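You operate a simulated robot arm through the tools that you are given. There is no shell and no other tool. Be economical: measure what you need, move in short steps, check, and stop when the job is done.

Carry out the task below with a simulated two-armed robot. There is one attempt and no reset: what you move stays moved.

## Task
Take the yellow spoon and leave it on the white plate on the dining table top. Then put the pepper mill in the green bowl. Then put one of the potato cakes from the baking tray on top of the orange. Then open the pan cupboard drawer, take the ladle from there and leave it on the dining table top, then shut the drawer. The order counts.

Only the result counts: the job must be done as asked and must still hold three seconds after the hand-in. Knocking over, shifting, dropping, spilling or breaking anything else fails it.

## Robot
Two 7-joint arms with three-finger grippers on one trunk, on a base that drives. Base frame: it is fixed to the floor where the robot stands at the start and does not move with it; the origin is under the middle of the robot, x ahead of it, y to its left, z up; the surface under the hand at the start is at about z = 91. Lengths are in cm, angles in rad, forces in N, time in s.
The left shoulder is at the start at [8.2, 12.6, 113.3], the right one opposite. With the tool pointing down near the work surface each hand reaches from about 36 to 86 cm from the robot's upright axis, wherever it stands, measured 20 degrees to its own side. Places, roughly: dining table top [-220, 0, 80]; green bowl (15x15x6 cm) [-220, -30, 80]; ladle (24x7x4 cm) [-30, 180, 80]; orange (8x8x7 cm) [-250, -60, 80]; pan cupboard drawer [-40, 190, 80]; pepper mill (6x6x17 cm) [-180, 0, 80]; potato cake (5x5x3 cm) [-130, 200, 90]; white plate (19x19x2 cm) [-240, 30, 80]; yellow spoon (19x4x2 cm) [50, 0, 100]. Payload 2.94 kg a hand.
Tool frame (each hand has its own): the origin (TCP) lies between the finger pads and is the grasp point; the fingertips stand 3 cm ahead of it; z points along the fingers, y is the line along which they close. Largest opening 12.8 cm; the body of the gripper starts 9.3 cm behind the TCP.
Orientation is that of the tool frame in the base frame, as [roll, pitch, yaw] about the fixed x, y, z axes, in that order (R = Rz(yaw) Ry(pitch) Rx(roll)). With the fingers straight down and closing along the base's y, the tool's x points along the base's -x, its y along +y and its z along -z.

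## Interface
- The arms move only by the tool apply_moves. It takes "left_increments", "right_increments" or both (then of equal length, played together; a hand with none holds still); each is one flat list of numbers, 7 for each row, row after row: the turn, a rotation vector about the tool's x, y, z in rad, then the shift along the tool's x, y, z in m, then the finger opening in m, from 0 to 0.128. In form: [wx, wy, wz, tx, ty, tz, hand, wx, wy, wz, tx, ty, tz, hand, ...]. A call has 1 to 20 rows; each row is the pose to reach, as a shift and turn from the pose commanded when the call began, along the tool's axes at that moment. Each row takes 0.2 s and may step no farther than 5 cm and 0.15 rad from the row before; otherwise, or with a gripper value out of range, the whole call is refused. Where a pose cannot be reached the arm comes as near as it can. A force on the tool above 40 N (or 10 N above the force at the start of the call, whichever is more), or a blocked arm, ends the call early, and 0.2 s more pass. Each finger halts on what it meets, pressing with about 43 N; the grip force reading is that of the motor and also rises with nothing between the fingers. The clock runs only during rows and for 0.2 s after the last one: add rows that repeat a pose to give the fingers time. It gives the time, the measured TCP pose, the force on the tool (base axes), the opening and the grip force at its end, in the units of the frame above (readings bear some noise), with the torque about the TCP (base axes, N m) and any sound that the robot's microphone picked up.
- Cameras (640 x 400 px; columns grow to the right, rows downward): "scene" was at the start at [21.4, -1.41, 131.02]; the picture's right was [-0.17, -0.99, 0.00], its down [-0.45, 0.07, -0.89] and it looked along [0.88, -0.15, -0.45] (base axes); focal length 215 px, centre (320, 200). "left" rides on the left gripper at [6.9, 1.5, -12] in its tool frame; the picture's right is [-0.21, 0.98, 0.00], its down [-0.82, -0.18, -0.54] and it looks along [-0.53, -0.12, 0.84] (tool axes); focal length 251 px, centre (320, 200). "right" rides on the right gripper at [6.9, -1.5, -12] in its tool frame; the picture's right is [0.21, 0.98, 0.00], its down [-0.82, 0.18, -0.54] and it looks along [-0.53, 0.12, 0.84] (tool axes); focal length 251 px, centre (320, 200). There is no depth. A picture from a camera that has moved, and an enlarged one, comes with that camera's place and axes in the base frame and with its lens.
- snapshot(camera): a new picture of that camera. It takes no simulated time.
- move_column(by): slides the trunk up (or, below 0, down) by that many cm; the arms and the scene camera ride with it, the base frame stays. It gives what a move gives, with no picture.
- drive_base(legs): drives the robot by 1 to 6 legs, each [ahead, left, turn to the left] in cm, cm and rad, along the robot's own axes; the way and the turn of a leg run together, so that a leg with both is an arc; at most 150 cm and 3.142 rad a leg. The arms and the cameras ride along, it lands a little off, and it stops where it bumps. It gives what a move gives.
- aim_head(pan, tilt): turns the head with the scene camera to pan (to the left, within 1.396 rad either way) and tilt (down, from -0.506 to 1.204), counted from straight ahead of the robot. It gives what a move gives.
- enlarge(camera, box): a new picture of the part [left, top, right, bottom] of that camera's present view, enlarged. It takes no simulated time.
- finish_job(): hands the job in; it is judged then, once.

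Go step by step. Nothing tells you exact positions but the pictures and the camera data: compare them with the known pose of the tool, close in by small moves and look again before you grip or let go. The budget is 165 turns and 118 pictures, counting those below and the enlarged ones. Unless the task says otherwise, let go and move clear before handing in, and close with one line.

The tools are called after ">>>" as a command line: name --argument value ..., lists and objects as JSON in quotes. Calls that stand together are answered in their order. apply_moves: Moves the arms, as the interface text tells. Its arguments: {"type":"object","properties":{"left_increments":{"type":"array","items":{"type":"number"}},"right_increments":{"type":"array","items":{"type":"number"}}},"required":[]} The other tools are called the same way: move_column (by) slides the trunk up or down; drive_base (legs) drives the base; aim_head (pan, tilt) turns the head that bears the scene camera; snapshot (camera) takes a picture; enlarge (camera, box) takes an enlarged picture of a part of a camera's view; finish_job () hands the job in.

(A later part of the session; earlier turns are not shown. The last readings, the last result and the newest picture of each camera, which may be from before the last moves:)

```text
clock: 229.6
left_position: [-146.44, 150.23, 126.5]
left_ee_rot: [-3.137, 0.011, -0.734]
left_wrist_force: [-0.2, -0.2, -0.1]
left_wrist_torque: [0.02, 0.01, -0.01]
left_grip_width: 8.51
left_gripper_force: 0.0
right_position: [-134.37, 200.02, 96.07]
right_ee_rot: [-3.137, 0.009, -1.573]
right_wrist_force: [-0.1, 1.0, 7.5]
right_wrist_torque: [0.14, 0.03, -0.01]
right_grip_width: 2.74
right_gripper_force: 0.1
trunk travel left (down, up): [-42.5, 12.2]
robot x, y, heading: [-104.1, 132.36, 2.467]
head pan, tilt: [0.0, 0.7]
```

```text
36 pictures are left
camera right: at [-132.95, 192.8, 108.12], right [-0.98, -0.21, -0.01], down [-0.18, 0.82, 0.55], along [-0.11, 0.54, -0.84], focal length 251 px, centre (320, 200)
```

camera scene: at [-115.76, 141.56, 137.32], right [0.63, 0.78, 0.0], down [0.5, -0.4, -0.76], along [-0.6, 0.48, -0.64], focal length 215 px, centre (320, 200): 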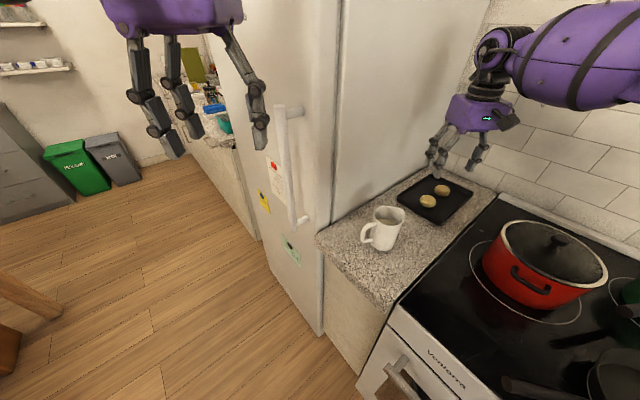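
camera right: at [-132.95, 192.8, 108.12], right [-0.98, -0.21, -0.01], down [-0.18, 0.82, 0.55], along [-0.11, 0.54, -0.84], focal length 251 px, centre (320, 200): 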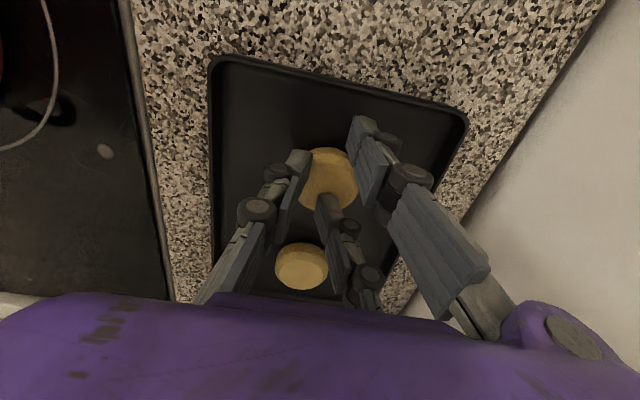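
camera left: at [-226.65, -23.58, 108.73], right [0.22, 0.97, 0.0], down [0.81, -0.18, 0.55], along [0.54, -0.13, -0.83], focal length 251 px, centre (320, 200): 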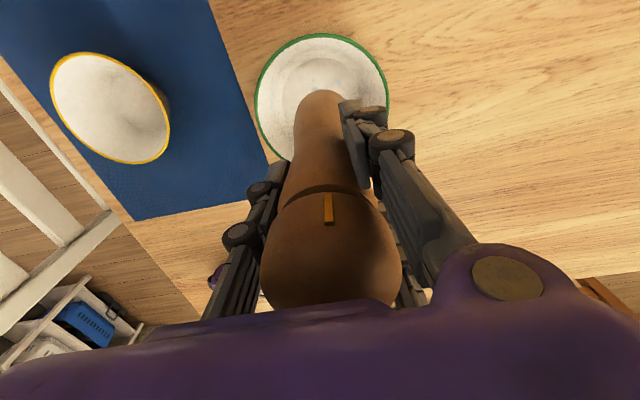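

The fingertips slid over the cake's top: it lies lower than I thought. I'll rise a bit, reopen, and come down lower using the trunk.

>>> apply_moves --right_increments '[0, 0, 0, 0, 0, -0.01, 0.03, 0, 0, 0, 0, 0, -0.02, 0.05, 0, 0, 0, 0, 0, -0.02, 0.072, 0, 0, 0, 0, 0, -0.02, 0.072]'

>>> snapshot --camera "right"

```text
clock: 230.6
left_position: [-146.63, 150.27, 126.34]
left_ee_rot: [-3.138, 0.008, -0.733]
left_wrist_force: [0.2, 0.2, 0.8]
left_wrist_torque: [0.0, -0.01, 0.02]
left_grip_width: 8.5
left_gripper_force: 0.0
right_position: [-134.38, 199.98, 98.08]
right_ee_rot: [-3.133, 0.007, -1.574]
right_wrist_force: [0.0, 1.6, -1.0]
right_wrist_torque: [0.01, -0.01, -0.01]
right_grip_width: 7.18
right_gripper_force: 0.1
trunk travel left (down, up): [-42.5, 12.2]
robot x, y, heading: [-104.25, 132.02, 2.462]
head pan, tilt: [0.0, 0.7]
```

```text
35 pictures are left
camera right: at [-132.97, 192.9, 110.02], right [-0.98, -0.21, -0.01], down [-0.18, 0.82, 0.54], along [-0.11, 0.53, -0.84], focal length 251 px, centre (320, 200)
```

right: 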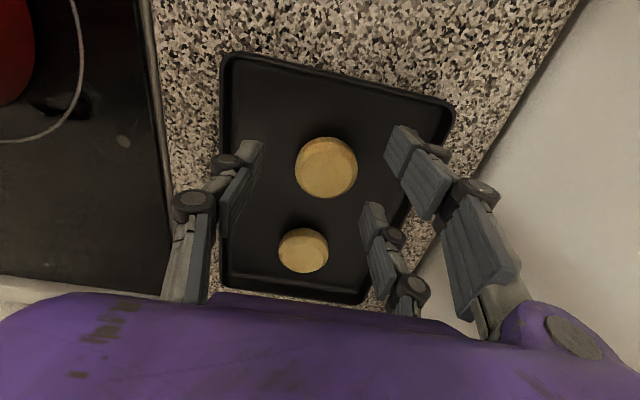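

From the cake's apparent size its top is near z 92, centre (−135.1, 201.2). I'll nudge the base 2 cm ahead, correct sideways, and lower the trunk 4 cm.

>>> drive_base --legs '[[2, 0, 0]]'

>>> move_column --by -3.5

>>> snapshot --camera "right"

```text
clock: 231.4
left_position: [-147.8, 151.39, 126.49]
left_ee_rot: [-3.136, 0.011, -0.735]
left_wrist_force: [0.6, -1.0, 0.3]
left_wrist_torque: [0.02, 0.05, -0.01]
left_grip_width: 8.5
left_gripper_force: 0.2
right_position: [-135.68, 201.08, 98.3]
right_ee_rot: [-3.134, 0.008, -1.574]
right_wrist_force: [0.5, -0.7, 0.0]
right_wrist_torque: [0.02, 0.06, -0.03]
right_grip_width: 7.18
right_gripper_force: 0.0
trunk travel left (down, up): [-42.5, 12.2]
robot x, y, heading: [-105.7, 133.24, 2.459]
head pan, tilt: [0.0, 0.7]
```

```text
clock: 232.2
left_position: [-148.03, 151.58, 122.91]
left_ee_rot: [-3.137, 0.011, -0.733]
left_wrist_force: [0.6, 0.0, 0.5]
left_wrist_torque: [0.0, -0.01, 0.02]
left_grip_width: 8.51
left_gripper_force: 0.2
right_position: [-135.87, 201.19, 94.58]
right_ee_rot: [-3.135, 0.007, -1.575]
right_wrist_force: [0.3, 0.3, 0.3]
right_wrist_torque: [0.0, 0.0, 0.01]
right_grip_width: 7.18
right_gripper_force: 0.0
trunk travel left (down, up): [-39.0, 15.7]
robot x, y, heading: [-105.29, 133.42, 2.461]
head pan, tilt: [0.0, 0.7]
```

```text
34 pictures are left
camera right: at [-134.43, 194.13, 106.58], right [-0.98, -0.21, -0.01], down [-0.18, 0.82, 0.54], along [-0.11, 0.53, -0.84], focal length 251 px, centre (320, 200)
```

right: 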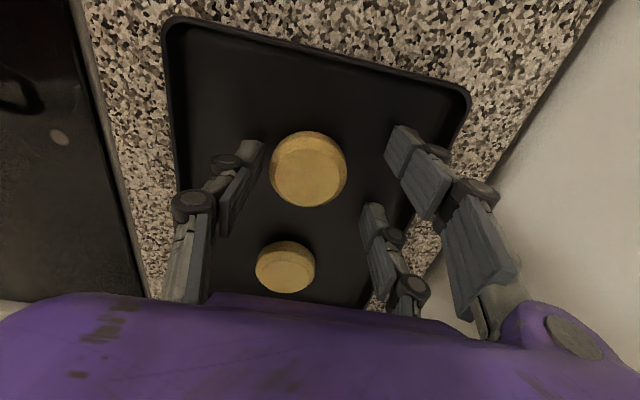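

The cake centre is confirmed at (−135.1, 201.4), top z ≈ 92. Correcting 0.75 cm in x, then down 1.7 cm.

>>> apply_moves --right_increments '[0, 0, 0, 0, -0.0075, 0, 0.072, 0, 0, 0, 0, -0.0075, 0, 0.072]'

>>> move_column --by -1.7

>>> apply_moves --right_increments '[0, 0, 0, 0, 0, 0, 0.06, 0, 0, 0, 0, 0, 0, 0.05, 0, 0, 0, 0, 0, 0, 0.04, 0, 0, 0, 0, 0, 0, 0.038, 0, 0, 0, 0, 0, 0, 0.038]'

>>> snapshot --camera "right"

```text
clock: 232.8
left_position: [-148.07, 151.56, 122.88]
left_ee_rot: [-3.138, 0.011, -0.735]
left_wrist_force: [0.1, 0.2, -0.5]
left_wrist_torque: [-0.05, -0.01, 0.0]
left_grip_width: 8.52
left_gripper_force: 0.0
right_position: [-135.18, 201.33, 94.6]
right_ee_rot: [-3.133, 0.007, -1.574]
right_wrist_force: [0.2, -0.7, -0.3]
right_wrist_torque: [0.0, -0.01, 0.01]
right_grip_width: 7.19
right_gripper_force: 0.1
trunk travel left (down, up): [-39.0, 15.7]
robot x, y, heading: [-105.71, 133.45, 2.466]
head pan, tilt: [0.0, 0.7]
```

```text
clock: 233.3
left_position: [-147.9, 151.3, 121.59]
left_ee_rot: [-3.138, 0.011, -0.737]
left_wrist_force: [0.2, 0.0, 0.8]
left_wrist_torque: [-0.06, 0.03, -0.02]
left_grip_width: 8.52
left_gripper_force: 0.0
right_position: [-135.25, 201.4, 94.39]
right_ee_rot: [3.133, 0.015, -1.579]
right_wrist_force: [5.7, -2.6, 32.4]
right_wrist_torque: [-0.69, -0.28, -0.16]
right_grip_width: 4.62
right_gripper_force: 15.1
trunk travel left (down, up): [-37.7, 17.0]
robot x, y, heading: [-105.52, 132.8, 2.461]
head pan, tilt: [0.0, 0.7]
stopped: the force on the tool passed its limit at 48 N (the readings are from after the stop); the commanded pose is now the measured one
```

```text
clock: 234.1
left_position: [-147.99, 151.37, 121.49]
left_ee_rot: [-3.137, 0.007, -0.736]
left_wrist_force: [-0.3, 0.0, -0.3]
left_wrist_torque: [-0.02, -0.01, -0.01]
left_grip_width: 8.51
left_gripper_force: 0.0
right_position: [-135.48, 201.43, 94.29]
right_ee_rot: [3.133, 0.014, -1.578]
right_wrist_force: [6.5, -4.0, 19.5]
right_wrist_torque: [-0.37, -0.37, -0.09]
right_grip_width: 3.86
right_gripper_force: 36.0
trunk travel left (down, up): [-37.7, 17.0]
robot x, y, heading: [-105.29, 133.53, 2.463]
head pan, tilt: [0.0, 0.7]
stopped in row 3 (right hand): the force on the tool passed its limit at 48 N (the readings are from after the stop); the commanded pose is now the measured one
```

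```text
33 pictures are left
camera right: at [-133.89, 194.23, 106.27], right [-0.98, -0.21, 0.01], down [-0.17, 0.82, 0.55], along [-0.12, 0.54, -0.83], focal length 251 px, centre (320, 200)
```

right: 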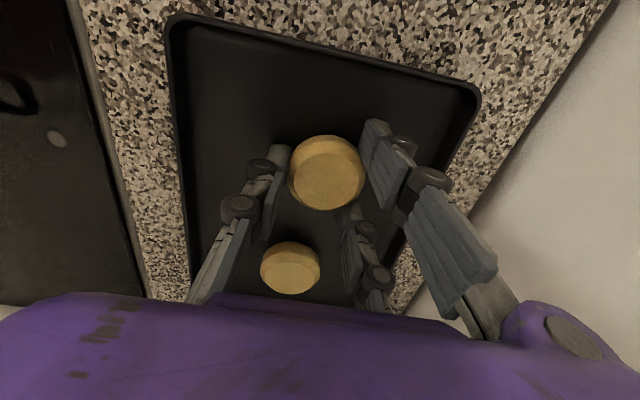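

The tray surface is at z ≈ 91.4, so the cake spans about 91.4–94.4, is ~4 cm wide, and its centre is at (−135.6, 200.2). I'll open, rise 4 mm, and shift 1.2 cm toward me.

>>> apply_moves --right_increments '[0, 0, 0, 0, 0, -0.003, 0.05, 0, 0, 0, 0, 0, -0.005, 0.065, 0, 0, 0, 0.012, 0, -0.005, 0.065, 0, 0, 0, 0.012, 0, -0.005, 0.065]'

>>> snapshot --camera "right"

```text
clock: 235.1
left_position: [-148.11, 151.64, 121.38]
left_ee_rot: [-3.14, 0.004, -0.734]
left_wrist_force: [-0.3, -0.2, -0.1]
left_wrist_torque: [-0.01, 0.01, -0.01]
left_grip_width: 8.52
left_gripper_force: 0.1
right_position: [-135.56, 200.35, 94.53]
right_ee_rot: [3.136, 0.012, -1.579]
right_wrist_force: [0.6, -0.6, -0.3]
right_wrist_torque: [-0.03, -0.01, 0.01]
right_grip_width: 6.49
right_gripper_force: 0.0
trunk travel left (down, up): [-37.7, 17.0]
robot x, y, heading: [-104.96, 133.02, 2.463]
head pan, tilt: [0.0, 0.7]
```

```text
32 pictures are left
camera right: at [-133.97, 193.21, 106.36], right [-0.98, -0.21, 0.0], down [-0.17, 0.82, 0.55], along [-0.12, 0.54, -0.83], focal length 251 px, centre (320, 200)
```

right: 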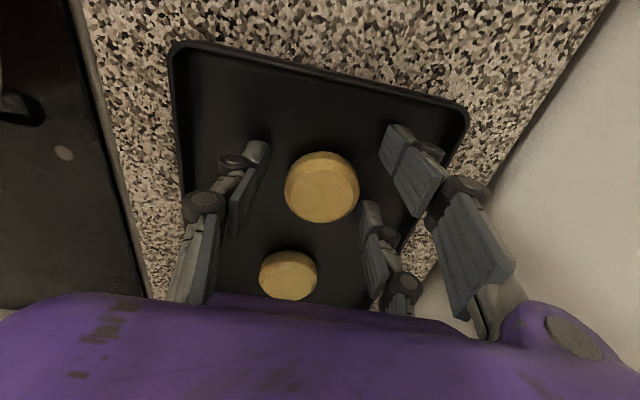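

The cake is now centred. Closing gently.

>>> apply_moves --right_increments '[0, 0, 0, 0, 0, 0, 0.055, 0, 0, 0, 0, 0, 0, 0.045, 0, 0, 0, 0, 0, 0, 0.035, 0, 0, 0, 0, 0, 0, 0.03, 0, 0, 0, 0, 0, 0, 0.03]'

>>> snapshot --camera "right"

```text
clock: 236.3
left_position: [-148.04, 151.58, 121.45]
left_ee_rot: [-3.137, 0.005, -0.734]
left_wrist_force: [0.3, -0.4, 1.1]
left_wrist_torque: [-0.01, -0.01, -0.01]
left_grip_width: 8.5
left_gripper_force: 0.0
right_position: [-135.46, 200.37, 94.44]
right_ee_rot: [3.137, 0.013, -1.577]
right_wrist_force: [0.1, 1.1, 1.4]
right_wrist_torque: [0.02, -0.01, 0.0]
right_grip_width: 4.44
right_gripper_force: 43.8
trunk travel left (down, up): [-37.7, 17.0]
robot x, y, heading: [-105.4, 133.43, 2.46]
head pan, tilt: [0.0, 0.7]
```

```text
31 pictures are left
camera right: at [-133.99, 193.18, 106.42], right [-0.98, -0.21, 0.0], down [-0.17, 0.82, 0.55], along [-0.12, 0.54, -0.83], focal length 251 px, centre (320, 200)
```

right: 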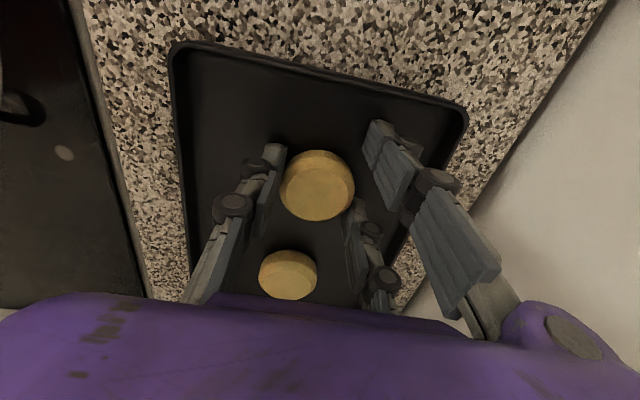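

The cake is held (4.44 cm, 44 N). Lifting it by the trunk, then raising and retracting the arm.

>>> move_column --by 5

>>> apply_moves --right_increments '[0, 0, 0, 0, 0, -0.04, 0.03, 0, 0, 0, 0, 0, -0.08, 0.03, 0, 0, 0, 0, 0, -0.12, 0.03, 0, 0, -0.11, 0.03, -0.018, -0.14, 0.03, 0, 0, -0.22, 0.06, -0.036, -0.16, 0.03, 0, 0, -0.33, 0.09, -0.054, -0.18, 0.03, 0, 0, -0.44, 0.12, -0.072, -0.2, 0.03, 0, 0, -0.55, 0.15, -0.09, -0.2, 0.03, 0, 0, -0.66, 0.18, -0.105, -0.2, 0.03, 0, 0, -0.77, 0.21, -0.12, -0.2, 0.03, 0, 0, -0.89, 0.24, -0.12, -0.2, 0.03]'

>>> snapshot --camera "right"

```text
clock: 237.2
left_position: [-148.09, 151.67, 126.37]
left_ee_rot: [-3.138, 0.005, -0.735]
left_wrist_force: [-0.6, 0.2, 1.3]
left_wrist_torque: [-0.01, -0.01, 0.02]
left_grip_width: 8.5
left_gripper_force: 0.1
right_position: [-135.5, 200.3, 99.43]
right_ee_rot: [3.137, 0.015, -1.578]
right_wrist_force: [0.1, -0.1, -1.7]
right_wrist_torque: [0.02, -0.02, 0.0]
right_grip_width: 4.46
right_gripper_force: 43.2
trunk travel left (down, up): [-42.7, 12.0]
robot x, y, heading: [-105.31, 132.86, 2.459]
head pan, tilt: [0.0, 0.7]
```

```text
clock: 239.6
left_position: [-148.14, 151.6, 126.49]
left_ee_rot: [-3.136, 0.006, -0.735]
left_wrist_force: [0.9, 0.3, 0.9]
left_wrist_torque: [0.03, -0.01, -0.01]
left_grip_width: 8.51
left_gripper_force: 0.1
right_position: [-123.5, 175.89, 119.09]
right_ee_rot: [-3.134, 0.012, -0.686]
right_wrist_force: [-0.1, -0.6, -0.5]
right_wrist_torque: [0.02, -0.01, 0.03]
right_grip_width: 4.44
right_gripper_force: 43.2
trunk travel left (down, up): [-42.7, 12.0]
robot x, y, heading: [-105.32, 133.09, 2.467]
head pan, tilt: [0.0, 0.7]
```

```text
30 pictures are left
camera right: at [-117.2, 172.42, 131.06], right [-0.45, -0.89, -0.01], down [-0.75, 0.37, 0.55], along [-0.49, 0.26, -0.84], focal length 251 px, centre (320, 200)
```

right: 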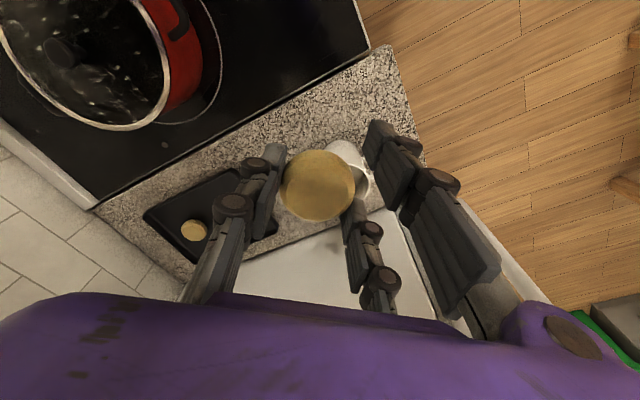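

The cake is held well. I'll retrace away from the stove and drive round to the far side of the table again.

>>> drive_base --legs '[[-10, 50, 0], [0, 0, 0.677], [0, -16, 0], [150, 0, 0], [22, 0, 0], [0, 0, 1.571]]'

```text
clock: 260.1
left_position: [-290.78, 62.31, 126.44]
left_ee_rot: [-3.139, 0.006, 1.5]
left_wrist_force: [-1.0, 0.5, 0.8]
left_wrist_torque: [0.01, 0.0, 0.0]
left_grip_width: 8.51
left_gripper_force: 0.1
right_position: [-325.06, 66.7, 119.12]
right_ee_rot: [-3.135, 0.012, 1.546]
right_wrist_force: [-0.6, -1.1, -0.9]
right_wrist_torque: [0.02, -0.03, 0.0]
right_grip_width: 4.4
right_gripper_force: 43.1
trunk travel left (down, up): [-42.7, 12.0]
robot x, y, heading: [-302.33, 107.34, -1.588]
head pan, tilt: [0.0, 0.7]
```

>>> drive_base --legs '[[145, 0, 0.017], [0, 0, 1.571]]'

>>> snapshot --camera "right"

>>> snapshot --camera "scene"

```text
clock: 271.1
left_position: [-258.52, -25.44, 126.41]
left_ee_rot: [-3.138, 0.005, 3.081]
left_wrist_force: [-0.3, -0.6, -0.6]
left_wrist_torque: [-0.01, -0.02, 0.01]
left_grip_width: 8.5
left_gripper_force: 0.0
right_position: [-262.44, -60.01, 119.16]
right_ee_rot: [-3.133, 0.012, 3.126]
right_wrist_force: [-1.0, 0.2, 0.4]
right_wrist_torque: [0.01, 0.01, -0.01]
right_grip_width: 4.39
right_gripper_force: 42.7
trunk travel left (down, up): [-42.7, 12.0]
robot x, y, heading: [-302.94, -37.67, -0.006]
head pan, tilt: [0.0, 0.7]
```

```text
29 pictures are left
camera right: at [-269.57, -61.42, 131.03], right [-0.2, 0.98, -0.01], down [0.82, 0.17, 0.55], along [0.54, 0.1, -0.84], focal length 251 px, centre (320, 200)
```

right: 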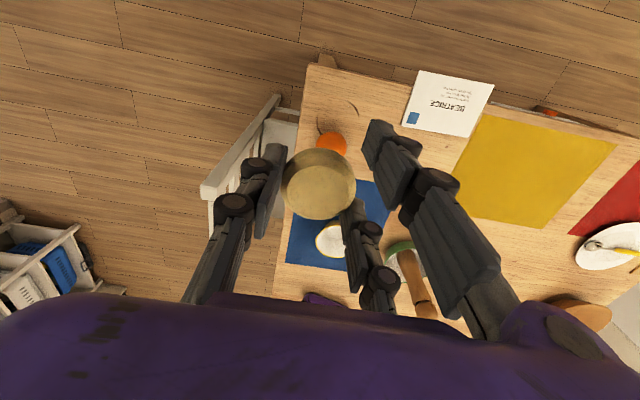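

```text
28 pictures are left
camera scene: at [-284.66, -37.72, 136.98], right [-0.01, -1.0, 0.0], down [-0.64, 0.0, -0.76], along [0.76, -0.01, -0.64], focal length 215 px, centre (320, 200)
```

scene: 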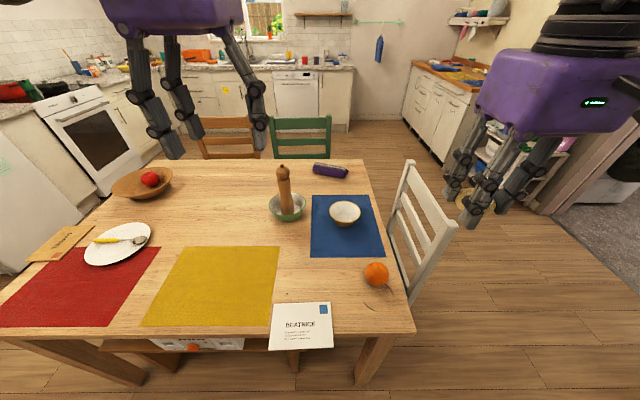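

Orange centre is about (−250, −55.5). I'll lower the trunk back to normal and bring the cake above the orange.

>>> move_column --by -7.7

>>> apply_moves --right_increments '[0, 0, 0, -0.031, 0.012, 0, 0.03, 0, 0, 0, -0.062, 0.024, 0.02, 0.03, 0, 0, 0, -0.093, 0.036, 0.05, 0.03, 0, 0, 0, -0.123, 0.047, 0.08, 0.03, 0, 0, 0, -0.123, 0.047, 0.12, 0.03, 0, 0, 0, -0.123, 0.047, 0.15, 0.03, 0, 0, 0, -0.123, 0.047, 0.15, 0.03]'

>>> snapshot --camera "right"

>>> enlarge --camera "scene" --box '[320, 190, 480, 330]'

```text
clock: 272.3
left_position: [-258.5, -25.69, 118.78]
left_ee_rot: [-3.139, 0.008, 3.078]
left_wrist_force: [-0.4, 0.4, 0.5]
left_wrist_torque: [0.03, -0.02, -0.02]
left_grip_width: 8.5
left_gripper_force: 0.0
right_position: [-262.52, -60.01, 111.43]
right_ee_rot: [-3.135, 0.012, 3.127]
right_wrist_force: [0.2, -0.6, -0.7]
right_wrist_torque: [0.01, 0.0, 0.0]
right_grip_width: 4.36
right_gripper_force: 43.2
trunk travel left (down, up): [-35.0, 19.7]
robot x, y, heading: [-303.02, -37.57, -0.002]
head pan, tilt: [0.0, 0.7]
```

```text
clock: 273.9
left_position: [-258.51, -25.66, 118.85]
left_ee_rot: [-3.138, 0.006, 3.08]
left_wrist_force: [0.6, 0.2, 0.1]
left_wrist_torque: [-0.03, -0.02, -0.02]
left_grip_width: 8.49
left_gripper_force: 0.1
right_position: [-250.02, -55.34, 96.69]
right_ee_rot: [-3.134, 0.012, 3.128]
right_wrist_force: [-0.7, 0.5, -0.5]
right_wrist_torque: [-0.03, -0.02, -0.01]
right_grip_width: 4.4
right_gripper_force: 43.3
trunk travel left (down, up): [-35.0, 19.7]
robot x, y, heading: [-303.13, -37.94, -0.009]
head pan, tilt: [0.0, 0.7]
```

```text
27 pictures are left
camera right: at [-257.02, -56.99, 108.5], right [-0.2, 0.98, -0.01], down [0.82, 0.17, 0.55], along [0.54, 0.1, -0.84], focal length 251 px, centre (320, 200)
```

right: 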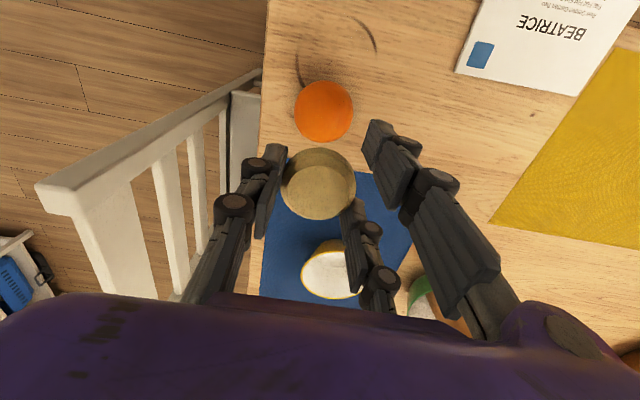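

```text
2.86 times, centred on (400, 260) of scene
camera zoom: at [-282.41, -37.74, 128.98], right [-0.01, -1.0, 0.0], down [-0.64, 0.0, -0.77], along [0.77, -0.01, -0.64], focal length 615 px, centre (91, 29)
```

zoom: 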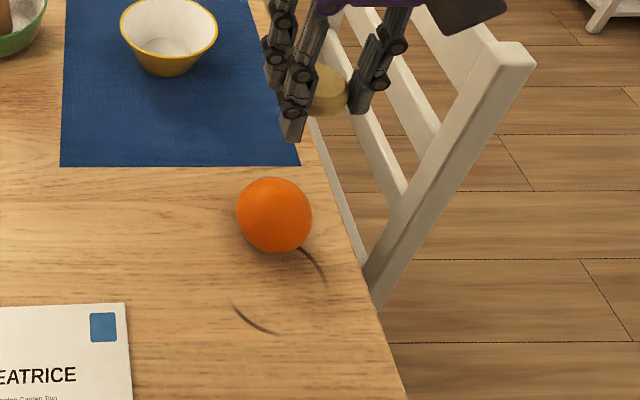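

The cake is near (−250, −55.7), the orange near (−249.6, −55.5). I'll lower to about 3 cm above the orange and compare alignment again.

>>> apply_moves --right_increments '[0, 0, 0, 0, 0, 0.03, 0.03, 0, 0, 0, 0, 0, 0.06, 0.03, 0, 0, 0, 0, 0, 0.09, 0.03, 0, 0, 0, 0, 0, 0.09, 0.03]'

>>> enlarge --camera "right" --box '[240, 90, 400, 230]'

>>> enlarge --camera "scene" --box '[340, 200, 440, 300]'

```text
clock: 274.9
left_position: [-258.68, -25.48, 118.73]
left_ee_rot: [-3.136, 0.006, 3.08]
left_wrist_force: [-0.3, -0.3, -0.5]
left_wrist_torque: [-0.03, -0.01, -0.02]
left_grip_width: 8.49
left_gripper_force: 0.1
right_position: [-249.61, -55.7, 87.67]
right_ee_rot: [-3.135, 0.013, 3.125]
right_wrist_force: [-0.1, -0.8, -0.4]
right_wrist_torque: [0.0, 0.02, 0.0]
right_grip_width: 4.41
right_gripper_force: 42.4
trunk travel left (down, up): [-35.0, 19.7]
robot x, y, heading: [-303.11, -37.55, -0.007]
head pan, tilt: [0.0, 0.7]
```

```text
2.86 times, centred on (320, 160) of right
camera zoom: at [-256.86, -57.15, 99.43], right [-0.2, 0.98, -0.01], down [0.82, 0.17, 0.55], along [0.54, 0.1, -0.83], focal length 718 px, centre (320, 314)
```

zoom: 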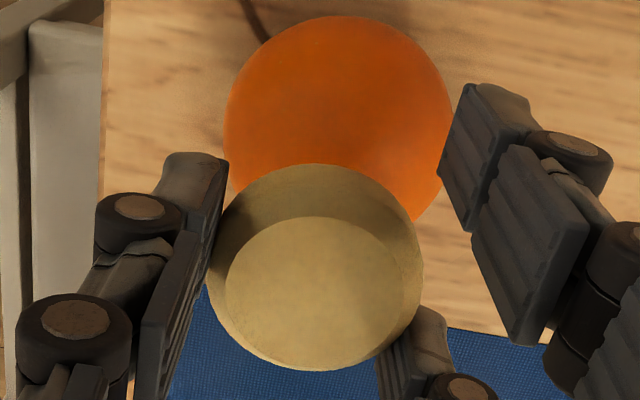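

```text
4.00 times, centred on (390, 250) of scene
camera zoom: at [-282.42, -37.71, 128.98], right [-0.01, -1.0, 0.0], down [-0.64, 0.0, -0.77], along [0.77, -0.01, -0.64], focal length 862 px, centre (40, 0)
```

zoom: 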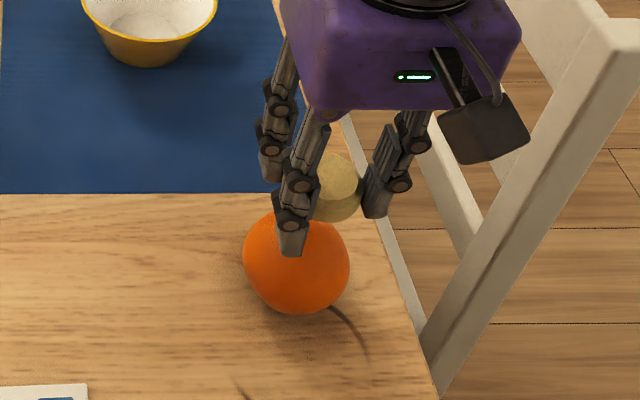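

Orange centre refined to (−249.0, −55.55, 77.5); the cake is at (−249.65, −55.8). Correcting by (+0.65, +0.25) and lowering 2.7 cm.

>>> apply_moves --right_increments '[0, 0, 0, -0.0065, 0.0025, 0.01, 0.03, 0, 0, 0, -0.0065, 0.0025, 0.02, 0.03, 0, 0, 0, -0.0065, 0.0025, 0.027, 0.03, 0, 0, 0, -0.0065, 0.0025, 0.027, 0.03]'

>>> enlarge --camera "scene" --box '[340, 200, 440, 300]'

```text
clock: 275.9
left_position: [-258.5, -25.58, 118.65]
left_ee_rot: [-3.139, 0.004, 3.08]
left_wrist_force: [0.4, 0.6, 1.2]
left_wrist_torque: [0.0, -0.02, -0.02]
left_grip_width: 8.5
left_gripper_force: 0.0
right_position: [-249.09, -55.42, 84.93]
right_ee_rot: [-3.135, 0.013, 3.127]
right_wrist_force: [0.1, -0.1, 0.1]
right_wrist_torque: [0.0, 0.02, -0.01]
right_grip_width: 4.4
right_gripper_force: 43.2
trunk travel left (down, up): [-35.0, 19.7]
robot x, y, heading: [-303.0, -37.82, -0.008]
head pan, tilt: [0.0, 0.7]
```

```text
4.00 times, centred on (390, 250) of scene
camera zoom: at [-282.39, -37.73, 128.97], right [-0.01, -1.0, 0.0], down [-0.64, 0.0, -0.77], along [0.76, -0.01, -0.64], focal length 862 px, centre (40, 0)
```

zoom: 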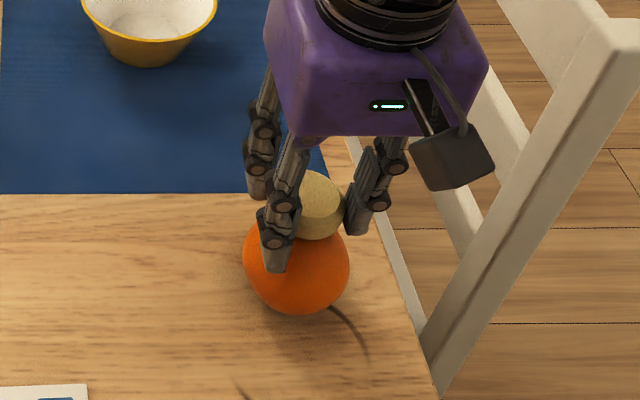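

Nearly touching. I'll nudge (+0.3, +0.2) and go down in millimetres.

>>> apply_moves --right_increments '[0, 0, 0, -0.003, 0.002, 0.002, 0.03, 0, 0, 0, -0.003, 0.002, 0.004, 0.03, 0, 0, 0, -0.003, 0.002, 0.006, 0.03, 0, 0, 0, -0.003, 0.002, 0.006, 0.03]'

```text
clock: 276.9
left_position: [-258.78, -25.54, 119.02]
left_ee_rot: [-3.139, 0.009, 3.079]
left_wrist_force: [0.3, -0.9, 0.0]
left_wrist_torque: [0.01, 0.01, -0.03]
left_grip_width: 8.51
left_gripper_force: 0.1
right_position: [-248.82, -55.13, 84.66]
right_ee_rot: [-3.136, 0.02, 3.125]
right_wrist_force: [-1.1, -6.9, 38.6]
right_wrist_torque: [-0.22, 0.06, -0.03]
right_grip_width: 4.39
right_gripper_force: 43.2
trunk travel left (down, up): [-35.0, 19.7]
robot x, y, heading: [-303.72, -37.8, -0.006]
head pan, tilt: [0.0, 0.7]
```

Firm contact already (39 N). Easing up to lighten the load.

>>> apply_moves --right_increments '[0, 0, 0, 0, 0, -0.002, 0.03, 0, 0, 0, 0, 0, -0.003, 0.03, 0, 0, 0, 0, 0, -0.003, 0.03]'

>>> enlarge --camera "right" --box '[240, 90, 400, 230]'

```text
clock: 277.7
left_position: [-258.64, -25.55, 118.79]
left_ee_rot: [-3.138, 0.007, 3.08]
left_wrist_force: [0.1, -0.3, 0.9]
left_wrist_torque: [0.02, 0.0, -0.02]
left_grip_width: 8.49
left_gripper_force: 0.0
right_position: [-248.87, -55.2, 84.66]
right_ee_rot: [-3.137, 0.013, 3.127]
right_wrist_force: [3.6, -0.4, 20.3]
right_wrist_torque: [0.05, -0.23, -0.07]
right_grip_width: 4.36
right_gripper_force: 42.9
trunk travel left (down, up): [-35.0, 19.7]
robot x, y, heading: [-303.7, -37.62, -0.005]
head pan, tilt: [0.0, 0.7]
```

```text
2.86 times, centred on (320, 160) of right
camera zoom: at [-256.0, -56.62, 96.48], right [-0.2, 0.98, -0.01], down [0.82, 0.17, 0.55], along [0.54, 0.1, -0.83], focal length 718 px, centre (320, 314)
```

zoom: 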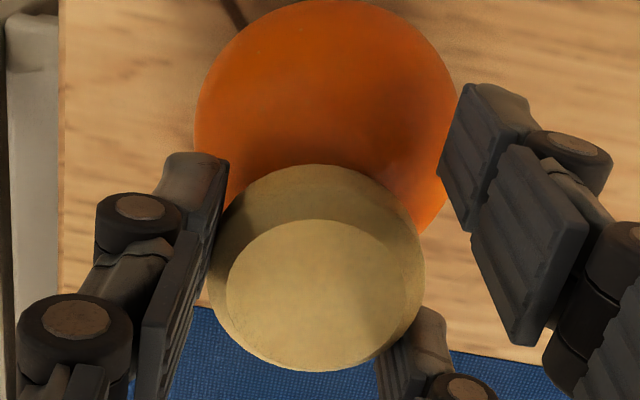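

Alignment is within half a centimetre. I'll lighten a little more, then release slowly.

>>> apply_moves --right_increments '[0, 0, 0, 0, 0, -0.002, 0.03, 0, 0, 0, 0, 0, -0.0025, 0.03, 0, 0, 0, 0, 0, -0.0025, 0.03]'

```text
clock: 278.5
left_position: [-258.49, -25.6, 118.65]
left_ee_rot: [-3.139, 0.005, 3.08]
left_wrist_force: [0.6, -0.4, 0.5]
left_wrist_torque: [0.02, 0.04, 0.0]
left_grip_width: 8.54
left_gripper_force: 0.1
right_position: [-249.05, -55.3, 84.73]
right_ee_rot: [-3.135, 0.007, 3.129]
right_wrist_force: [0.4, -0.5, -0.1]
right_wrist_torque: [0.0, 0.01, 0.02]
right_grip_width: 4.35
right_gripper_force: 42.5
trunk travel left (down, up): [-35.0, 19.7]
robot x, y, heading: [-302.85, -37.74, -0.006]
head pan, tilt: [0.0, 0.7]
```

Load is zero, about a millimetre or less above. Releasing slowly.

>>> apply_moves --right_increments '[0, 0, 0, 0, 0, 0.0005, 0.04, 0, 0, 0, 0, 0, 0.0005, 0.046, 0, 0, 0, 0, 0, 0.0005, 0.05, 0, 0, 0, 0, 0, 0.0005, 0.056, 0, 0, 0, 0, 0, 0.0005, 0.064, 0, 0, 0, 0, 0, 0.0005, 0.064]'

>>> enlarge --camera "right" --box '[240, 90, 400, 230]'

```text
clock: 279.9
left_position: [-258.47, -25.62, 118.83]
left_ee_rot: [-3.139, 0.007, 3.08]
left_wrist_force: [0.0, 0.3, -0.7]
left_wrist_torque: [-0.02, 0.01, 0.04]
left_grip_width: 8.49
left_gripper_force: 0.1
right_position: [-248.95, -55.18, 84.68]
right_ee_rot: [-3.134, 0.012, 3.125]
right_wrist_force: [-0.2, -0.1, 0.1]
right_wrist_torque: [0.0, 0.05, 0.0]
right_grip_width: 6.4
right_gripper_force: 0.1
trunk travel left (down, up): [-35.0, 19.7]
robot x, y, heading: [-303.28, -37.68, -0.009]
head pan, tilt: [0.0, 0.7]
```

```text
2.86 times, centred on (320, 160) of right
camera zoom: at [-255.92, -56.67, 96.67], right [-0.2, 0.98, -0.01], down [0.82, 0.17, 0.55], along [0.54, 0.1, -0.84], focal length 718 px, centre (320, 314)
```

zoom: 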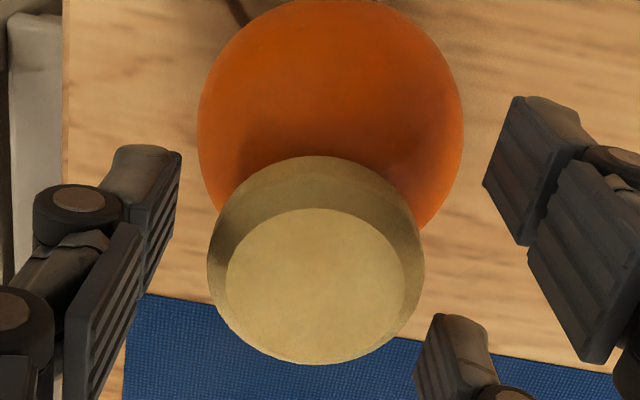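

The cake rests on the orange with the fingers clear. Raising straight up slowly.

>>> apply_moves --right_increments '[0, 0, 0, 0, 0, -0.01, 0.07, 0, 0, 0, 0, 0, -0.025, 0.07, 0, 0, 0, 0, 0, -0.05, 0.07, 0, 0, 0, 0, 0, -0.09, 0.07, 0, 0, 0, 0, 0, -0.13, 0.07, 0, 0, 0, 0, 0, -0.17, 0.07, 0, 0, 0, 0, 0, -0.21, 0.07, 0, 0, 0, 0, 0, -0.25, 0.07, 0, 0, 0, 0, 0, -0.29, 0.07, 0, 0, 0, 0, 0, -0.33, 0.07, 0, 0, 0, 0.04, -0.02, -0.34, 0.07, 0, 0, 0, 0.08, -0.04, -0.34, 0.07]'

>>> enlarge --camera "scene" --box '[340, 200, 440, 300]'

```text
clock: 282.5
left_position: [-258.7, -25.73, 118.8]
left_ee_rot: [-3.14, 0.007, 3.08]
left_wrist_force: [-0.9, -0.1, -0.4]
left_wrist_torque: [0.04, -0.02, 0.0]
left_grip_width: 8.49
left_gripper_force: 0.0
right_position: [-257.4, -58.93, 118.63]
right_ee_rot: [-3.135, 0.011, 3.129]
right_wrist_force: [-0.5, 0.1, 0.6]
right_wrist_torque: [0.02, -0.03, -0.01]
right_grip_width: 7.0
right_gripper_force: 0.2
trunk travel left (down, up): [-35.0, 19.7]
robot x, y, heading: [-303.16, -37.6, -0.005]
head pan, tilt: [0.0, 0.7]
```

```text
4.00 times, centred on (390, 250) of scene
camera zoom: at [-282.48, -37.84, 128.98], right [-0.01, -1.0, 0.0], down [-0.64, 0.0, -0.77], along [0.77, 0.0, -0.64], focal length 862 px, centre (40, 0)
```

zoom: 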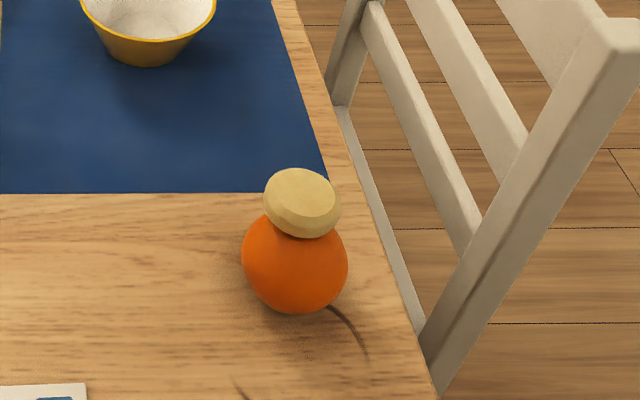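

The cake sits securely on the orange. Next the drawer at about (−40, 171) right of the stove: I'll drive round with the arms tucked and face +y in front of it.

>>> drive_base --legs '[[0, 144, 0.006], [140, 0, 0], [134, 0, 0], [0, 0, 1.571]]'

>>> snapshot --camera "scene"

```text
clock: 312.1
left_position: [-41.42, 150.58, 118.73]
left_ee_rot: [-3.138, 0.005, -1.625]
left_wrist_force: [0.1, 0.2, -0.1]
left_wrist_torque: [-0.02, 0.01, 0.02]
left_grip_width: 8.51
left_gripper_force: 0.0
right_position: [-7.94, 151.95, 118.65]
right_ee_rot: [-3.134, 0.012, -1.578]
right_wrist_force: [0.2, -1.0, -0.8]
right_wrist_torque: [-0.01, 0.02, -0.02]
right_grip_width: 6.99
right_gripper_force: 0.1
trunk travel left (down, up): [-35.0, 19.7]
robot x, y, heading: [-28.8, 105.67, 1.573]
head pan, tilt: [0.0, 0.7]
```

```text
19 pictures are left
camera scene: at [-28.99, 126.9, 128.97], right [1.0, 0.0, 0.0], down [0.0, -0.64, -0.76], along [0.0, 0.76, -0.64], focal length 215 px, centre (320, 200)
```

scene: 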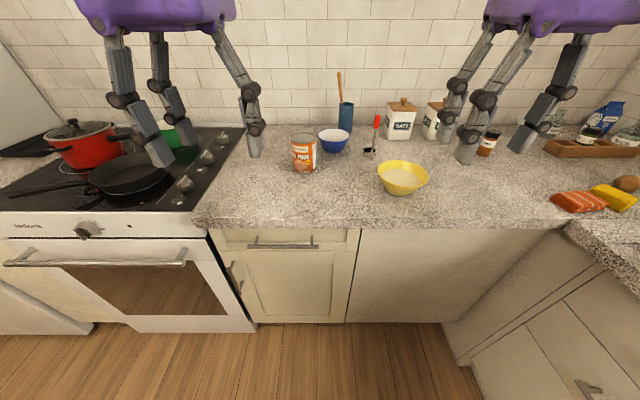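

The drawer bar handle is centred near (−39.6, 165, 80). I'll back off, lower the trunk, and turn the left hand to point forward.

>>> drive_base --legs '[[-18, 0, 0]]'

>>> move_column --by -30

>>> apply_moves --left_increments '[0, -0.143, 0, -0.013, 0, 0, 0.06, 0, -0.286, 0, -0.026, 0, 0, 0.06, 0, -0.429, 0, -0.039, 0, 0, 0.06, 0, -0.572, 0, -0.052, 0, 0, 0.06, 0, -0.715, 0, -0.065, 0, 0, 0.06, 0, -0.858, 0, -0.078, 0, 0, 0.06, 0, -1.0, 0, -0.091, 0, 0, 0.06, 0, -1.143, 0, -0.104, 0, 0, 0.06, 0, -1.286, 0, -0.117, 0, 0, 0.06, 0, -1.429, 0, -0.13, 0, 0, 0.06, 0, -1.571, 0, -0.14, 0, 0, 0.06, 0, -1.571, 0, -0.14, 0, 0, 0.06]'

```text
clock: 313.6
left_position: [-41.45, 132.56, 118.74]
left_ee_rot: [-3.138, 0.005, -1.625]
left_wrist_force: [-0.1, 0.0, -0.4]
left_wrist_torque: [0.02, -0.01, 0.02]
left_grip_width: 8.49
left_gripper_force: 0.1
right_position: [-8.03, 134.07, 118.57]
right_ee_rot: [-3.134, 0.012, -1.577]
right_wrist_force: [0.7, -0.5, 0.2]
right_wrist_torque: [0.03, 0.04, 0.01]
right_grip_width: 7.0
right_gripper_force: 0.0
trunk travel left (down, up): [-35.0, 19.7]
robot x, y, heading: [-29.02, 87.66, 1.572]
head pan, tilt: [0.0, 0.7]
```

```text
clock: 316.6
left_position: [-41.39, 132.59, 88.83]
left_ee_rot: [-3.138, 0.005, -1.626]
left_wrist_force: [-0.4, -1.1, -0.7]
left_wrist_torque: [0.01, 0.03, 0.01]
left_grip_width: 8.48
left_gripper_force: 0.0
right_position: [-8.12, 134.08, 88.61]
right_ee_rot: [-3.134, 0.013, -1.579]
right_wrist_force: [-0.3, 0.6, -1.0]
right_wrist_torque: [0.01, -0.01, -0.03]
right_grip_width: 6.98
right_gripper_force: 0.1
trunk travel left (down, up): [-5.0, 49.7]
robot x, y, heading: [-29.08, 87.86, 1.573]
head pan, tilt: [0.0, 0.7]
```

```text
clock: 319.2
left_position: [-36.9, 154.51, 91.9]
left_ee_rot: [-0.482, 1.563, 1.036]
left_wrist_force: [-1.0, 1.5, -0.3]
left_wrist_torque: [0.03, -0.01, -0.04]
left_grip_width: 6.0
left_gripper_force: 0.0
left hand out of reach, approached as far as the arm can: row 6, 7, 8, 9, 10, 11, 12
right_position: [-8.22, 134.06, 88.71]
right_ee_rot: [-3.135, 0.012, -1.577]
right_wrist_force: [-0.8, 0.6, 0.4]
right_wrist_torque: [0.0, -0.06, 0.01]
right_grip_width: 7.01
right_gripper_force: 0.0
trunk travel left (down, up): [-5.0, 49.7]
robot x, y, heading: [-28.89, 87.72, 1.571]
head pan, tilt: [0.0, 0.7]
```

The hand now points forward. Next I'll roll it 90° so the fingers close vertically, and lower it to handle height.

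>>> apply_moves --left_increments '[0, 0, 0.143, 0.01, 0, 0, 0.06, 0, 0, 0.286, 0.02, 0, 0, 0.06, 0, 0, 0.429, 0.03, 0, 0, 0.06, 0, 0, 0.572, 0.04, 0, 0, 0.06, 0, 0, 0.715, 0.05, 0, 0, 0.06, 0, 0, 0.858, 0.06, 0, 0, 0.06, 0, 0, 1.0, 0.07, 0, 0, 0.06, 0, 0, 1.143, 0.08, 0, 0, 0.06, 0, 0, 1.286, 0.09, 0, 0, 0.06, 0, 0, 1.429, 0.1, 0, 0, 0.06, 0, 0, 1.571, 0.11, 0, 0, 0.06, 0, 0, 1.571, 0.118, 0, 0, 0.06]'

>>> snapshot --camera "left"

```text
clock: 321.8
left_position: [-36.25, 155.19, 79.86]
left_ee_rot: [1.566, 0.001, 3.088]
left_wrist_force: [-0.5, 0.4, 0.4]
left_wrist_torque: [0.0, 0.01, -0.03]
left_grip_width: 6.0
left_gripper_force: 0.0
left hand out of reach, approached as far as the arm can: row 2, 3, 4, 5, 6, 7, 8, 9, 10, 11, 12
right_position: [-8.09, 134.05, 88.54]
right_ee_rot: [-3.134, 0.013, -1.577]
right_wrist_force: [-0.5, 0.4, 0.5]
right_wrist_torque: [-0.03, 0.05, -0.03]
right_grip_width: 7.0
right_gripper_force: 0.0
trunk travel left (down, up): [-5.0, 49.7]
robot x, y, heading: [-28.9, 87.81, 1.569]
head pan, tilt: [0.0, 0.7]
```

```text
18 pictures are left
camera left: at [-43.78, 143.69, 81.36], right [0.21, -0.02, 0.98], down [0.79, -0.58, -0.18], along [0.57, 0.81, -0.11], focal length 251 px, centre (320, 200)
```

left: 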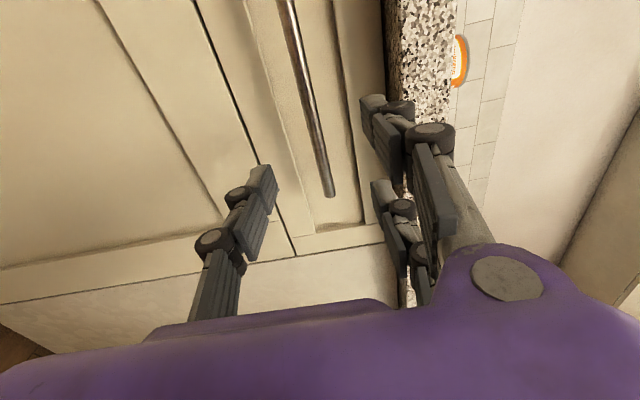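

The bar handle is at z ≈ 79.6, level with my hand, and runs x −49 to −29.5 at y ≈ 165. I'll drive 7.8 cm ahead and close on it.

>>> drive_base --legs '[[7.8, 0, 0]]'

>>> snapshot --camera "left"

```text
clock: 322.9
left_position: [-36.21, 163.09, 79.82]
left_ee_rot: [1.566, 0.004, 3.087]
left_wrist_force: [-0.5, 0.3, 0.8]
left_wrist_torque: [0.03, -0.02, -0.01]
left_grip_width: 6.01
left_gripper_force: 0.0
right_position: [-7.96, 141.85, 88.57]
right_ee_rot: [-3.135, 0.01, -1.579]
right_wrist_force: [0.2, 0.7, 0.2]
right_wrist_torque: [-0.05, -0.02, 0.02]
right_grip_width: 6.99
right_gripper_force: 0.1
trunk travel left (down, up): [-5.0, 49.7]
robot x, y, heading: [-29.04, 95.2, 1.567]
head pan, tilt: [0.0, 0.7]
```

```text
17 pictures are left
camera left: at [-43.75, 151.44, 81.32], right [0.21, -0.02, 0.98], down [0.79, -0.58, -0.18], along [0.57, 0.81, -0.11], focal length 251 px, centre (320, 200)
```

left: 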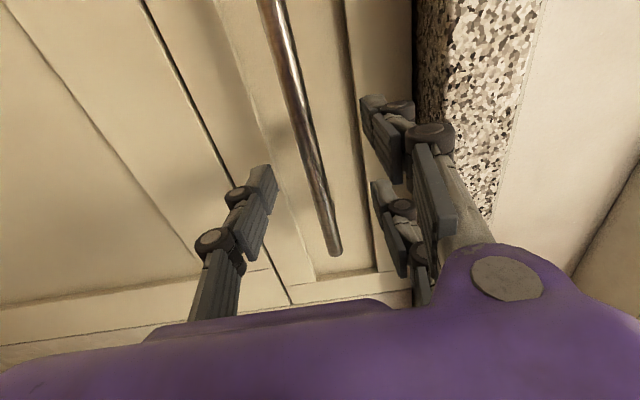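

The bar lies between the fingers, just ahead of the grasp point. Closing.

>>> apply_moves --left_increments '[0, 0, 0, 0, 0, 0, 0.045, 0, 0, 0, 0, 0, 0, 0.03, 0, 0, 0, 0, 0, 0, 0.015, 0, 0, 0, 0, 0, 0, 0.0, 0, 0, 0, 0, 0, 0, 0.0]'

```text
clock: 324.1
left_position: [-36.28, 163.12, 79.7]
left_ee_rot: [1.57, 0.002, 3.088]
left_wrist_force: [0.7, -8.9, -18.1]
left_wrist_torque: [-0.31, 0.83, -0.08]
left_grip_width: 1.11
left_gripper_force: 37.7
right_position: [-8.14, 141.73, 88.58]
right_ee_rot: [-3.133, 0.01, -1.578]
right_wrist_force: [-0.3, -0.1, 0.2]
right_wrist_torque: [-0.03, -0.02, 0.0]
right_grip_width: 7.01
right_gripper_force: 0.1
trunk travel left (down, up): [-5.0, 49.7]
robot x, y, heading: [-28.85, 95.47, 1.572]
head pan, tilt: [0.0, 0.7]
```

The bar is gripped. Pulling the drawer by backing up.

>>> drive_base --legs '[[-28, 0, 0]]'

>>> snapshot --camera "scene"

```text
clock: 326.0
left_position: [-36.37, 135.13, 79.69]
left_ee_rot: [1.571, 0.004, 3.089]
left_wrist_force: [-2.9, 1.3, -23.6]
left_wrist_torque: [-0.42, 0.97, 0.2]
left_grip_width: 1.11
left_gripper_force: 38.3
right_position: [-8.11, 113.91, 88.54]
right_ee_rot: [-3.134, 0.01, -1.58]
right_wrist_force: [0.2, -0.1, 0.4]
right_wrist_torque: [0.05, 0.01, 0.02]
right_grip_width: 7.01
right_gripper_force: 0.2
trunk travel left (down, up): [-5.0, 49.7]
robot x, y, heading: [-28.9, 67.9, 1.564]
head pan, tilt: [0.0, 0.7]
```

```text
16 pictures are left
camera scene: at [-28.98, 98.83, 96.66], right [1.0, 0.0, 0.0], down [0.0, -0.65, -0.76], along [0.0, 0.76, -0.65], focal length 215 px, centre (320, 200)
```

scene: 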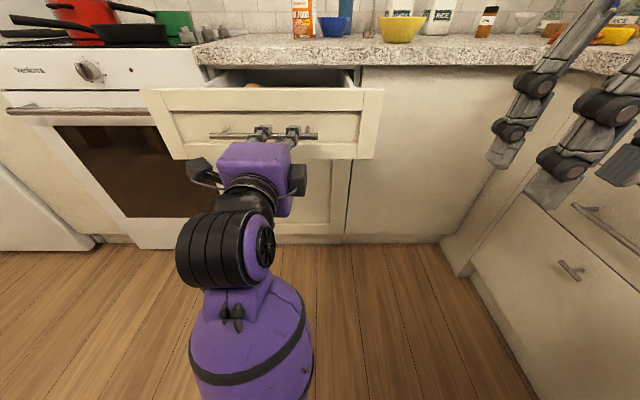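

The drawer is open by 28 cm. I'll let go, back the hand off, and raise the trunk to look inside.

>>> apply_moves --left_increments '[0, 0, 0, 0, 0, 0, 0.02, 0, 0, 0, 0, 0, 0, 0.04, 0, 0, 0, 0, 0, 0, 0.055, 0, 0, 0, 0, 0, 0, 0.055]'

>>> drive_base --legs '[[-14, 0, 0]]'

>>> move_column --by 34

>>> snapshot --camera "scene"

```text
clock: 327.0
left_position: [-36.31, 135.09, 79.78]
left_ee_rot: [1.57, 0.003, 3.087]
left_wrist_force: [0.6, 0.2, -0.1]
left_wrist_torque: [0.04, 0.03, -0.01]
left_grip_width: 5.51
left_gripper_force: 0.0
right_position: [-8.02, 113.79, 88.61]
right_ee_rot: [-3.136, 0.011, -1.579]
right_wrist_force: [-0.2, -0.2, 0.5]
right_wrist_torque: [-0.02, 0.01, -0.01]
right_grip_width: 7.0
right_gripper_force: 0.2
trunk travel left (down, up): [-5.0, 49.7]
robot x, y, heading: [-28.86, 67.86, 1.573]
head pan, tilt: [0.0, 0.7]
```

```text
clock: 328.3
left_position: [-36.34, 121.15, 79.72]
left_ee_rot: [1.568, 0.004, 3.088]
left_wrist_force: [0.2, 0.6, 0.4]
left_wrist_torque: [-0.03, 0.01, 0.0]
left_grip_width: 5.51
left_gripper_force: 0.0
right_position: [-8.13, 99.72, 88.7]
right_ee_rot: [-3.136, 0.013, -1.579]
right_wrist_force: [0.4, -0.4, -0.1]
right_wrist_torque: [0.0, -0.02, 0.03]
right_grip_width: 7.0
right_gripper_force: 0.0
trunk travel left (down, up): [-5.0, 49.7]
robot x, y, heading: [-28.95, 54.07, 1.573]
head pan, tilt: [0.0, 0.7]
```

```text
clock: 331.7
left_position: [-36.33, 121.22, 113.69]
left_ee_rot: [1.572, 0.003, 3.088]
left_wrist_force: [-0.2, -0.1, -0.1]
left_wrist_torque: [-0.01, 0.0, 0.02]
left_grip_width: 5.51
left_gripper_force: 0.1
right_position: [-8.08, 99.94, 122.59]
right_ee_rot: [-3.137, 0.01, -1.579]
right_wrist_force: [0.5, 0.6, -0.4]
right_wrist_torque: [-0.01, 0.02, -0.01]
right_grip_width: 6.99
right_gripper_force: 0.1
trunk travel left (down, up): [-39.0, 15.7]
robot x, y, heading: [-28.52, 53.64, 1.57]
head pan, tilt: [0.0, 0.7]
```

```text
15 pictures are left
camera scene: at [-28.97, 73.8, 132.99], right [1.0, 0.0, 0.0], down [0.0, -0.64, -0.76], along [0.0, 0.76, -0.64], focal length 215 px, centre (320, 200)
```

scene: 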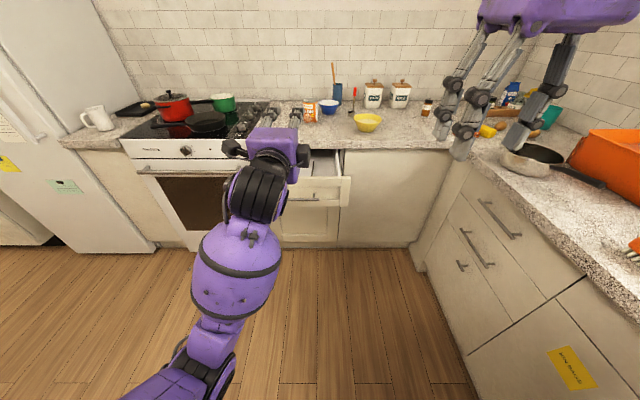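

The left arm blocks the view, so I'll move to bring the right hand above the open drawer and use its camera.

>>> drive_base --legs '[[34, 16, 0]]'

>>> snapshot --camera "right"

```text
clock: 334.0
left_position: [-52.3, 155.07, 113.78]
left_ee_rot: [1.568, 0.003, 3.089]
left_wrist_force: [0.8, 0.7, 0.0]
left_wrist_torque: [0.0, 0.0, 0.0]
left_grip_width: 5.49
left_gripper_force: 0.1
right_position: [-24.11, 133.7, 122.65]
right_ee_rot: [-3.135, 0.013, -1.576]
right_wrist_force: [0.7, 0.7, 0.0]
right_wrist_torque: [-0.04, 0.01, -0.03]
right_grip_width: 6.98
right_gripper_force: 0.0
trunk travel left (down, up): [-39.0, 15.7]
robot x, y, heading: [-44.6, 87.67, 1.565]
head pan, tilt: [0.0, 0.7]
```

```text
14 pictures are left
camera right: at [-22.73, 126.59, 134.55], right [-0.98, -0.21, -0.01], down [-0.18, 0.82, 0.55], along [-0.11, 0.54, -0.84], focal length 251 px, centre (320, 200)
```

right: 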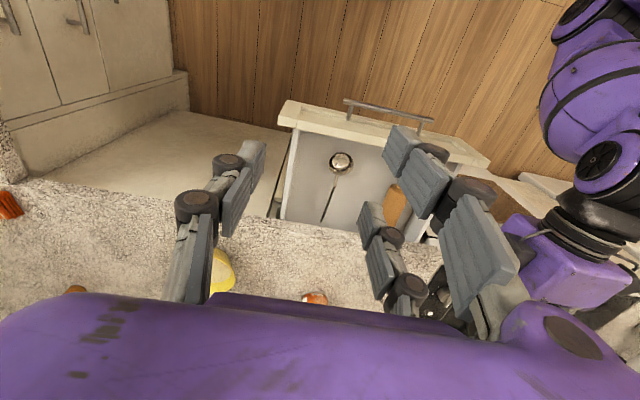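

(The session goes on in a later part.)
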